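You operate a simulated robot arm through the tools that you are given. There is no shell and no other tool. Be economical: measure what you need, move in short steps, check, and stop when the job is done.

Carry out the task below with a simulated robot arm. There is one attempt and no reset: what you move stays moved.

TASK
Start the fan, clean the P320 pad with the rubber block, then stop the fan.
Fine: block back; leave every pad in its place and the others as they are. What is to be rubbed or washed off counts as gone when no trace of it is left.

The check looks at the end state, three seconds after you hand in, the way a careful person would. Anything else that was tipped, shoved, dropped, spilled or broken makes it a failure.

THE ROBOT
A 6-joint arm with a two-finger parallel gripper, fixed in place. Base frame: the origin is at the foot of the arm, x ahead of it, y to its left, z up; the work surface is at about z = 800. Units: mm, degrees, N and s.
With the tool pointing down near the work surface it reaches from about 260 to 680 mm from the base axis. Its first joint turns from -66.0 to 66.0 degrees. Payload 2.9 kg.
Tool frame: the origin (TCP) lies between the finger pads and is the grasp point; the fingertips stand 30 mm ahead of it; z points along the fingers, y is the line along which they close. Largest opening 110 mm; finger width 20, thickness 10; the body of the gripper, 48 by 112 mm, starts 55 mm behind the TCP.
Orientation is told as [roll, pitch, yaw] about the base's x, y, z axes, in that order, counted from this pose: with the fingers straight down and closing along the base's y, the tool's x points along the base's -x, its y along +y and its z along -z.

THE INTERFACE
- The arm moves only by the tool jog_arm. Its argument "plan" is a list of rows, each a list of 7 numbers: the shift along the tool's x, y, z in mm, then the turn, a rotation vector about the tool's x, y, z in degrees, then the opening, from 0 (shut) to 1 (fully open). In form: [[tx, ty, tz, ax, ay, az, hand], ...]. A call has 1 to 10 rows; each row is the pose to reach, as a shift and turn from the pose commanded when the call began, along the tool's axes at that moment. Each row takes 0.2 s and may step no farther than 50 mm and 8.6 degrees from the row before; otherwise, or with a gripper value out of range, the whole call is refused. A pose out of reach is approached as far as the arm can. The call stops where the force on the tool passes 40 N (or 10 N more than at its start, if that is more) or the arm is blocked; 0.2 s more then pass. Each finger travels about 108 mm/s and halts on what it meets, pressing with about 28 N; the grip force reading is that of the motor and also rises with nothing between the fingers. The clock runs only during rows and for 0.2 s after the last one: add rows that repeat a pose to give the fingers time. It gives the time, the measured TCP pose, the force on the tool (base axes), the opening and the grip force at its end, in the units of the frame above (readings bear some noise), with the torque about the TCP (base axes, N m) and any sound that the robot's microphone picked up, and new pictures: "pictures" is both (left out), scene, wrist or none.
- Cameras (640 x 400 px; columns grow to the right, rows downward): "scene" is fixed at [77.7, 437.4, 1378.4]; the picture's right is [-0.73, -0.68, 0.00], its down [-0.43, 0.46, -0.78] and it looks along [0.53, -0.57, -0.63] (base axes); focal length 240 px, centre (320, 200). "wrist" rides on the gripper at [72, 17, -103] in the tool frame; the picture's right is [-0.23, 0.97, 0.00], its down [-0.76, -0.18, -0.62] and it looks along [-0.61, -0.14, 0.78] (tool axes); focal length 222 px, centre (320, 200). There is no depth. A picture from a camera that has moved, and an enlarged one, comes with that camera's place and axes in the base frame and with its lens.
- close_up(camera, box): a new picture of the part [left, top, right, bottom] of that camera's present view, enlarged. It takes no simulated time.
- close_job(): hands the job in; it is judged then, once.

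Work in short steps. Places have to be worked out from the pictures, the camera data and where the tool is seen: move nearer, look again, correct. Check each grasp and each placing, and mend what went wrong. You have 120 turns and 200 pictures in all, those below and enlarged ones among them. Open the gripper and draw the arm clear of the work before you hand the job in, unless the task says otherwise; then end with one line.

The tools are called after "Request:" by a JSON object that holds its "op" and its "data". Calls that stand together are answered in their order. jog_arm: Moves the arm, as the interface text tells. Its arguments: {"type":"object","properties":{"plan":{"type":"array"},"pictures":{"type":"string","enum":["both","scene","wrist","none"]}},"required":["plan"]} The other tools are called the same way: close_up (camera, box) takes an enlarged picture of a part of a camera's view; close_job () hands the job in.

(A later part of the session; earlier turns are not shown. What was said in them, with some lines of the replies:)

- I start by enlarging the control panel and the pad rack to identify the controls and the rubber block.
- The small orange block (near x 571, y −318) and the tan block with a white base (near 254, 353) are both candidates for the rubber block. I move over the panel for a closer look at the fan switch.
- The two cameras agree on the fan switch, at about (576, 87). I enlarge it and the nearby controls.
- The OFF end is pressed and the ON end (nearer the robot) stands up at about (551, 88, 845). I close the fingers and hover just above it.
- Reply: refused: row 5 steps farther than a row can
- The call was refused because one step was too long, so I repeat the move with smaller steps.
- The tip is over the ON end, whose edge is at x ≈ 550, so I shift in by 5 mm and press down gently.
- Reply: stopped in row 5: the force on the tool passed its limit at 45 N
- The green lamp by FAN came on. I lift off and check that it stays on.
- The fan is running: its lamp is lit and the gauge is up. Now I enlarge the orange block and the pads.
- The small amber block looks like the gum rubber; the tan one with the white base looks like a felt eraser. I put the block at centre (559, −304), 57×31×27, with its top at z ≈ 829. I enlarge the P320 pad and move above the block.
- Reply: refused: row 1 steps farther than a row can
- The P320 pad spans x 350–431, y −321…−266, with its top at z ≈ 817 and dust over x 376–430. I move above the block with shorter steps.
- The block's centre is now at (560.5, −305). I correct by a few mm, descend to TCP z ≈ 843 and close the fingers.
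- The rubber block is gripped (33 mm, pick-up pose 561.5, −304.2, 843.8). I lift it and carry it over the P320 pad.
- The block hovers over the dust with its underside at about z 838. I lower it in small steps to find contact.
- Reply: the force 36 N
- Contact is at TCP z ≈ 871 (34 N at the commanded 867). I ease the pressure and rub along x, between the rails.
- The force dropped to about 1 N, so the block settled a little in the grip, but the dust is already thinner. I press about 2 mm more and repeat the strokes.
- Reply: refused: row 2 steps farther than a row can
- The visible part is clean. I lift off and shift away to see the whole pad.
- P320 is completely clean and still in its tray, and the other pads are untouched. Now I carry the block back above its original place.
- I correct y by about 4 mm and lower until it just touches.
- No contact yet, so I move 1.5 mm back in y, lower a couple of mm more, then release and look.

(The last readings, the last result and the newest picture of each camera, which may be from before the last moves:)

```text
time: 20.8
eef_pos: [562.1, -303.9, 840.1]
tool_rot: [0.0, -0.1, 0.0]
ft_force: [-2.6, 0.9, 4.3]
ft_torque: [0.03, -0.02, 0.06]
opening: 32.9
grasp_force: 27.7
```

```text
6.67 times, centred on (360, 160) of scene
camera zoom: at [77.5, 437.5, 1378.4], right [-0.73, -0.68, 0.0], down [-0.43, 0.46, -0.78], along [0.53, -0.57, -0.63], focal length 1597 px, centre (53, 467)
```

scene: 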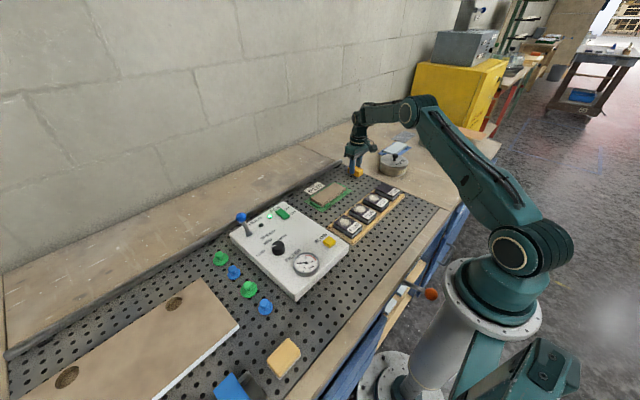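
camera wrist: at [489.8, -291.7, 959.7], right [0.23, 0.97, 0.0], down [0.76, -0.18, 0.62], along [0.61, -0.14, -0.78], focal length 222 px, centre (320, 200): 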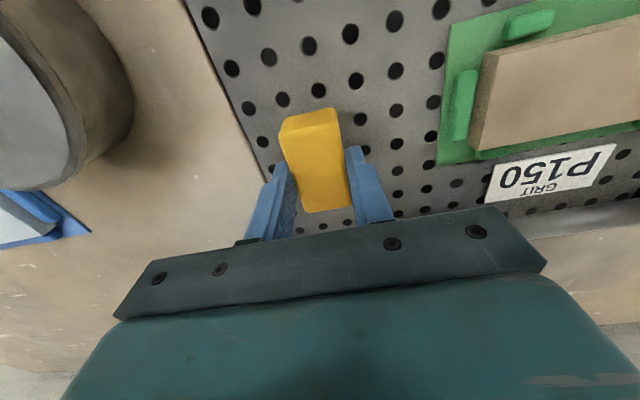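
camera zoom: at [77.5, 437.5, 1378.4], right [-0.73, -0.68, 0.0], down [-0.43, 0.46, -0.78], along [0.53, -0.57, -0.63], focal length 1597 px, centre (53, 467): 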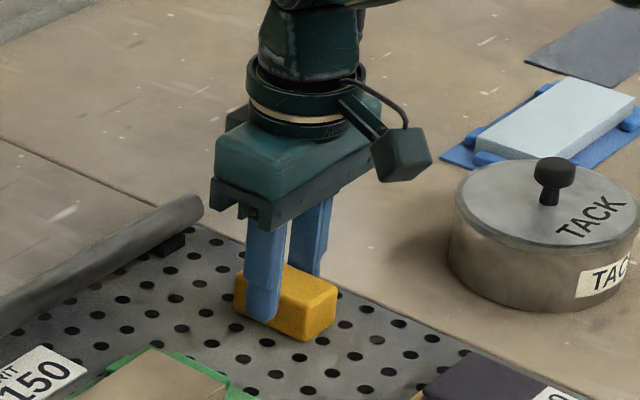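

The block now touches the board (4 N) at its original position. I open the fingers and rise straight up.

Request:
{"op": "jog_arm", "data": {"plan": [[0, 0, -0.5, 0, 0, 0, 0.5], [0, 0, -0.5, 0, 0, 0, 0.65], [0, 0, -1, 0, 0, 0, 0.65], [0, 0, -35, 0, 0, 0, 0.65], [0, 0, -80, 0, 0, 0, 0.65], [0, 0, -125, 0, 0, 0, 0.65], [0, 0, -165, 0, 0, 0, 0.65]], "pictures": "wrist"}}

Request:
{"op": "close_up", "data": {"camera": "scene", "box": [320, 130, 400, 190]}}

```text
time: 22.4
eef_pos: [561.6, -304.3, 1002.3]
tool_rot: [0.1, 0.0, 0.0]
ft_force: [-0.4, -0.9, -0.6]
ft_torque: [-0.01, -0.02, 0.02]
opening: 71.6
grasp_force: 0.1
camera wrist: at [489.0, -287.8, 1105.0], right [0.23, 0.97, 0.0], down [0.76, -0.18, 0.62], along [0.61, -0.14, -0.78], focal length 222 px, centre (320, 200)
```

wrist: 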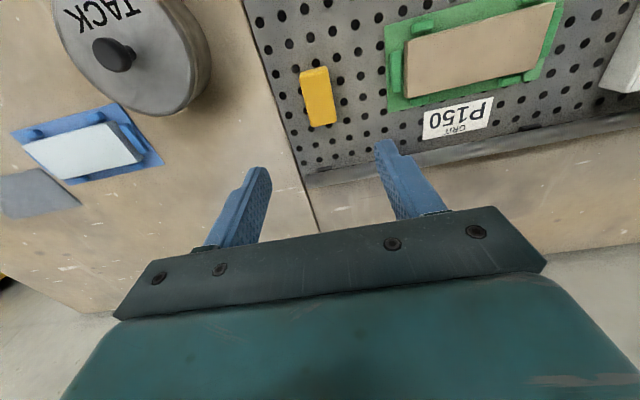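

```text
6.67 times, centred on (360, 160) of scene
camera zoom: at [77.7, 437.4, 1378.4], right [-0.73, -0.68, 0.0], down [-0.43, 0.46, -0.78], along [0.53, -0.57, -0.63], focal length 1597 px, centre (53, 467)
```

zoom: 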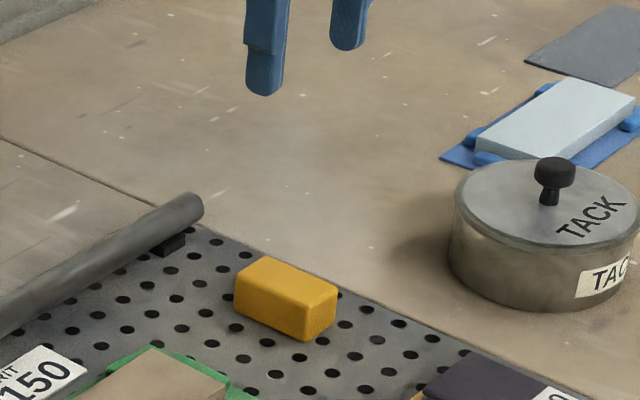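

The block is back in place. I travel at height to above the OFF end of the fan switch, closing the fingers on the way.

Request:
{"op": "jog_arm", "data": {"plan": [[-2, 49, 0, 0, 0, 0, 0], [-4, 98, 0, 0, 0, 0, 0], [-7, 147, 0, 0, 0, 0, 0], [-9, 196, 0, 0, 0, 0, 0], [-12, 245, 0, 0, 0, 0, 0], [-14, 294, 0, 0, 0, 0, 0], [-17, 343, 0, 0, 0, 0, 0], [-19, 392, 0, 0, 0, 0, 0], [-19, 392, 45, 0, 0, 0, 0], [-19, 392, 90, 0, 0, 0, 0]], "pictures": "wrist"}}

Request:
{"op": "close_up", "data": {"camera": "scene", "box": [225, 160, 345, 240]}}

```text
time: 24.6
eef_pos: [581.8, 86.7, 913.8]
tool_rot: [0.0, -0.2, 0.0]
ft_force: [0.1, -0.2, 0.1]
ft_torque: [0.03, -0.01, -0.01]
opening: 0.0
grasp_force: 28.1
camera wrist: at [508.7, 103.6, 1017.2], right [0.23, 0.97, 0.0], down [0.76, -0.18, 0.63], along [0.61, -0.14, -0.78], focal length 222 px, centre (320, 200)
```

wrist: 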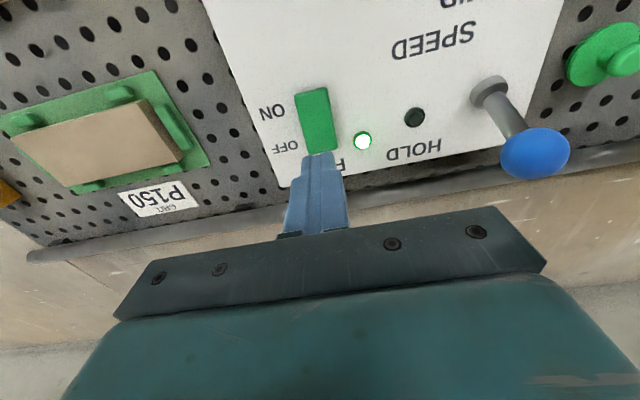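

```text
5.00 times, centred on (285, 200) of scene
camera zoom: at [77.7, 437.4, 1378.4], right [-0.73, -0.68, 0.0], down [-0.43, 0.46, -0.78], along [0.53, -0.57, -0.63], focal length 1198 px, centre (495, 200)
```

zoom: 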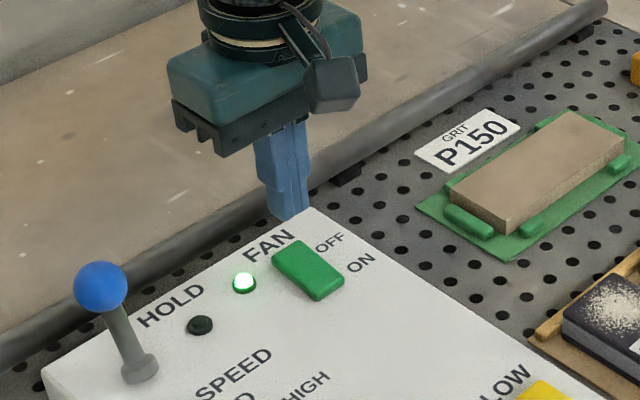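

The tip is over the OFF end (edge at x ≈ 592, pivot at x ≈ 568). I press down until the force limit stops it.

Request:
{"op": "jog_arm", "data": {"plan": [[1, 1, 15, 0, 0, 0, 0], [1, 1, 26, 0, 0, 0, 0], [1, 1, 31, 0, 0, 0, 0], [1, 1, 34, 0, 0, 0, 0], [1, 1, 37, 0, 0, 0, 0], [1, 1, 40, 0, 0, 0, 0], [1, 1, 43, 0, 0, 0, 0]], "pictures": "wrist"}}

```text
time: 26.4
eef_pos: [581.0, 88.1, 877.1]
tool_rot: [0.0, -0.6, 0.0]
ft_force: [-0.4, 0.1, 2.9]
ft_torque: [-0.01, 0.05, -0.01]
opening: 0.1
grasp_force: 28.0
stopped in row 7: the force on the tool passed its limit at 42 N (the readings are from after the stop); the commanded pose is now the measured one
camera wrist: at [507.9, 105.4, 978.8], right [0.23, 0.97, 0.0], down [0.76, -0.18, 0.63], along [0.61, -0.14, -0.78], focal length 222 px, centre (320, 200)
```

wrist: 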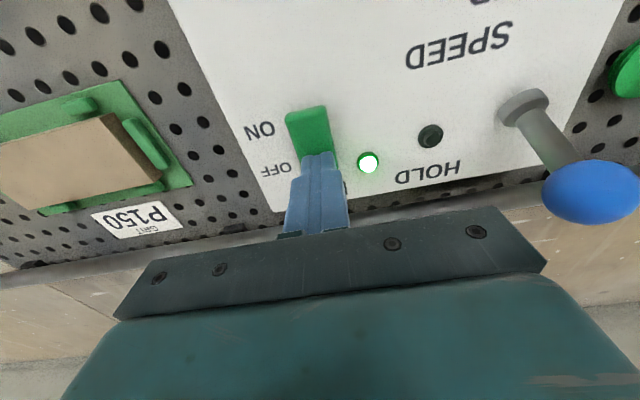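

The lamp still shows lit. I lift off and check the rocker and the gauge.

Request:
{"op": "jog_arm", "data": {"plan": [[0, 0, -15, 0, 0, 0, 0], [0, 0, -50, 0, 0, 0, 0], [30, 0, -80, 0, 0, 0, 0]], "pictures": "wrist"}}

Request:
{"op": "close_up", "data": {"camera": "scene", "box": [225, 190, 365, 290]}}

```text
time: 27.2
eef_pos: [550.2, 89.9, 956.7]
tool_rot: [0.0, -0.5, 0.0]
ft_force: [-0.3, 0.2, -0.8]
ft_torque: [-0.04, 0.0, 0.0]
opening: 0.3
grasp_force: 28.0
camera wrist: at [476.1, 105.7, 1058.9], right [0.23, 0.97, 0.0], down [0.76, -0.18, 0.63], along [0.61, -0.14, -0.78], focal length 222 px, centre (320, 200)
```

wrist: 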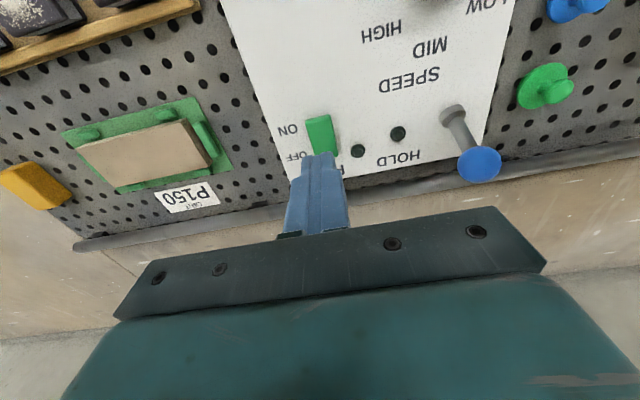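

```text
4.00 times, centred on (295, 240) of scene
camera zoom: at [77.7, 437.4, 1378.4], right [-0.73, -0.68, 0.0], down [-0.43, 0.46, -0.78], along [0.53, -0.57, -0.63], focal length 958 px, centre (420, 40)
```

zoom: 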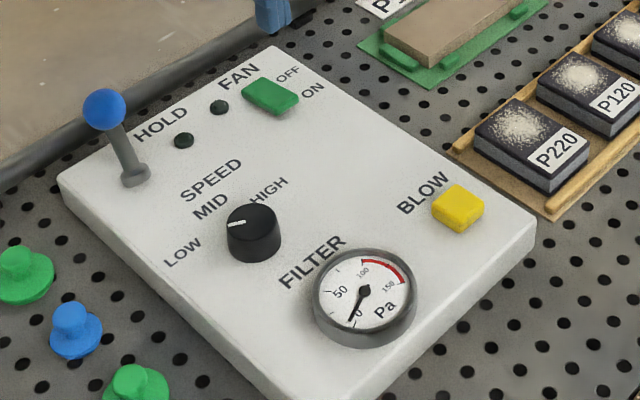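

The fan is off: the lamp is dark, the gauge reads 0 and the rocker is on OFF. I draw the arm clear, open the gripper and take a last look at the pads.

Request:
{"op": "jog_arm", "data": {"plan": [[40, 0, -25, 0, 0, 0, 0], [75, -30, -50, 0, 0, 0, 0.5], [110, -60, -70, 0, 0, 0, 1], [145, -90, -90, 0, 0, 0, 1], [180, -120, -110, 0, 0, 0, 1], [210, -150, -130, 0, 0, 0, 1], [230, -190, -150, 0, 0, 0, 1], [235, -235, -165, 0, 0, 0, 1]]}}

Request:
{"op": "close_up", "data": {"camera": "wrist", "box": [200, 20, 500, 220]}}

Request:
{"op": "close_up", "data": {"camera": "scene", "box": [220, 150, 420, 300]}}

```text
refused: row 2 steps farther than a row can; nothing moved
```

```text
2.00 times, centred on (350, 120) of wrist
camera zoom: at [476.1, 105.7, 1058.9], right [0.23, 0.97, 0.0], down [0.76, -0.18, 0.63], along [0.61, -0.14, -0.78], focal length 444 px, centre (260, 360)
```

zoom: 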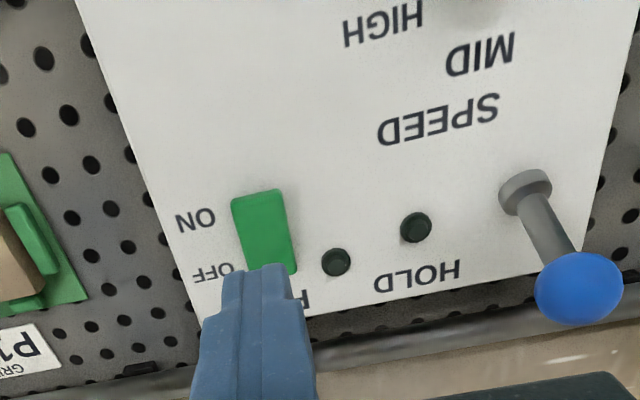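

```text
2.67 times, centred on (320, 225) of scene
camera zoom: at [77.7, 437.4, 1378.4], right [-0.73, -0.68, 0.0], down [-0.43, 0.46, -0.78], along [0.53, -0.57, -0.63], focal length 639 px, centre (320, 133)
```

zoom: 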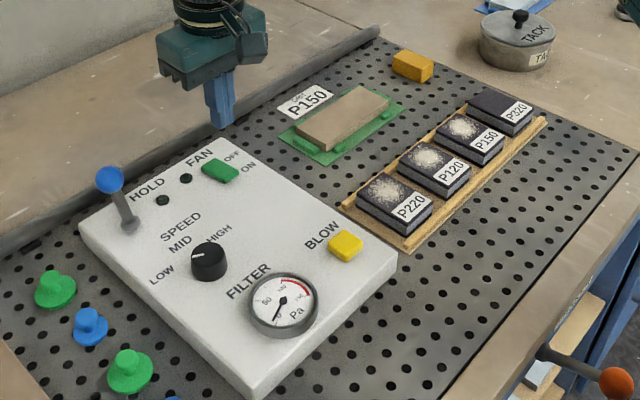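

The retreat was refused because of a long step, so I repeat it with shorter ones.

Request:
{"op": "jog_arm", "data": {"plan": [[25, 0, -30, 0, 0, 0, 0], [50, -25, -55, 0, 0, 0, 0], [75, -55, -75, 0, 0, 0, 1], [100, -85, -95, 0, 0, 0, 1], [125, -115, -115, 0, 0, 0, 1], [150, -145, -135, 0, 0, 0, 1], [175, -175, -150, 0, 0, 0, 1], [195, -210, -165, 0, 0, 0, 1], [205, -250, -175, 0, 0, 0, 1], [205, -295, -175, 0, 0, 0, 1]]}}

Request:
{"op": "close_up", "data": {"camera": "wrist", "box": [230, 40, 470, 220]}}

```text
time: 29.4
eef_pos: [347.3, -206.0, 1131.6]
tool_rot: [0.1, -0.5, 0.0]
ft_force: [0.1, 0.8, -0.5]
ft_torque: [0.03, -0.03, -0.01]
opening: 109.9
grasp_force: 0.1
camera wrist: at [271.7, -191.1, 1233.7], right [0.23, 0.97, 0.0], down [0.76, -0.18, 0.63], along [0.61, -0.14, -0.78], focal length 222 px, centre (320, 200)
```

scene: 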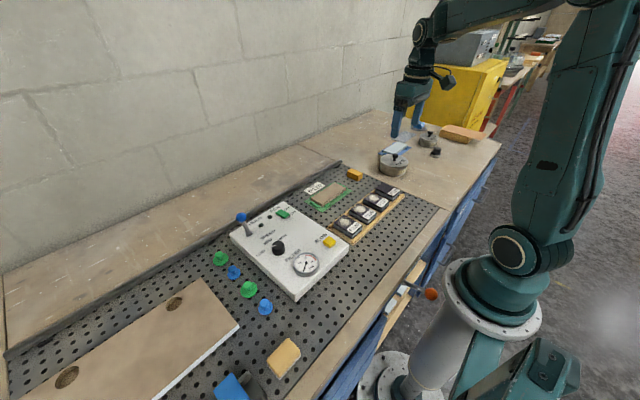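
wrist: 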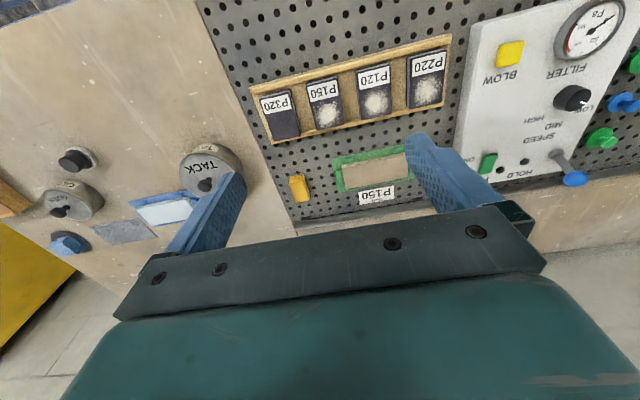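

```text
2.22 times, centred on (350, 130) of wrist
camera zoom: at [271.7, -191.1, 1233.7], right [0.23, 0.97, 0.0], down [0.76, -0.18, 0.63], along [0.61, -0.14, -0.78], focal length 494 px, centre (253, 356)
```

zoom: 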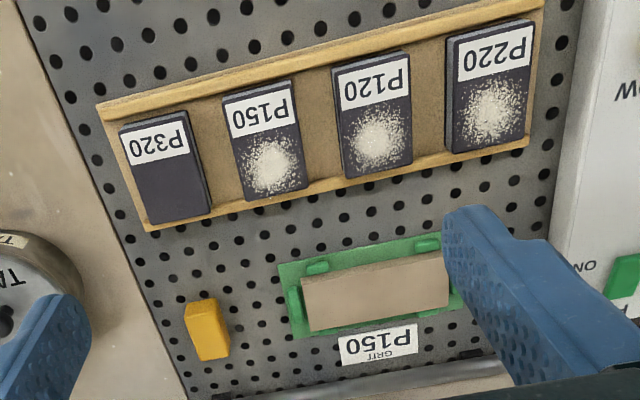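

The final pictures show P320 clean, the other pads untouched, the block back, the fan off and the arm clear with the gripper open. I hand in.

Request:
{"op": "close_job", "data": {}}

```text
The job is handed in.
```

I started the fan, cleaned the P320 pad with the rubber block until no dust showed, put the block back in its place and switched the fan off; the P320 pad may have shifted about 1 mm but is still in its tray slot, and the other pads were not touched.
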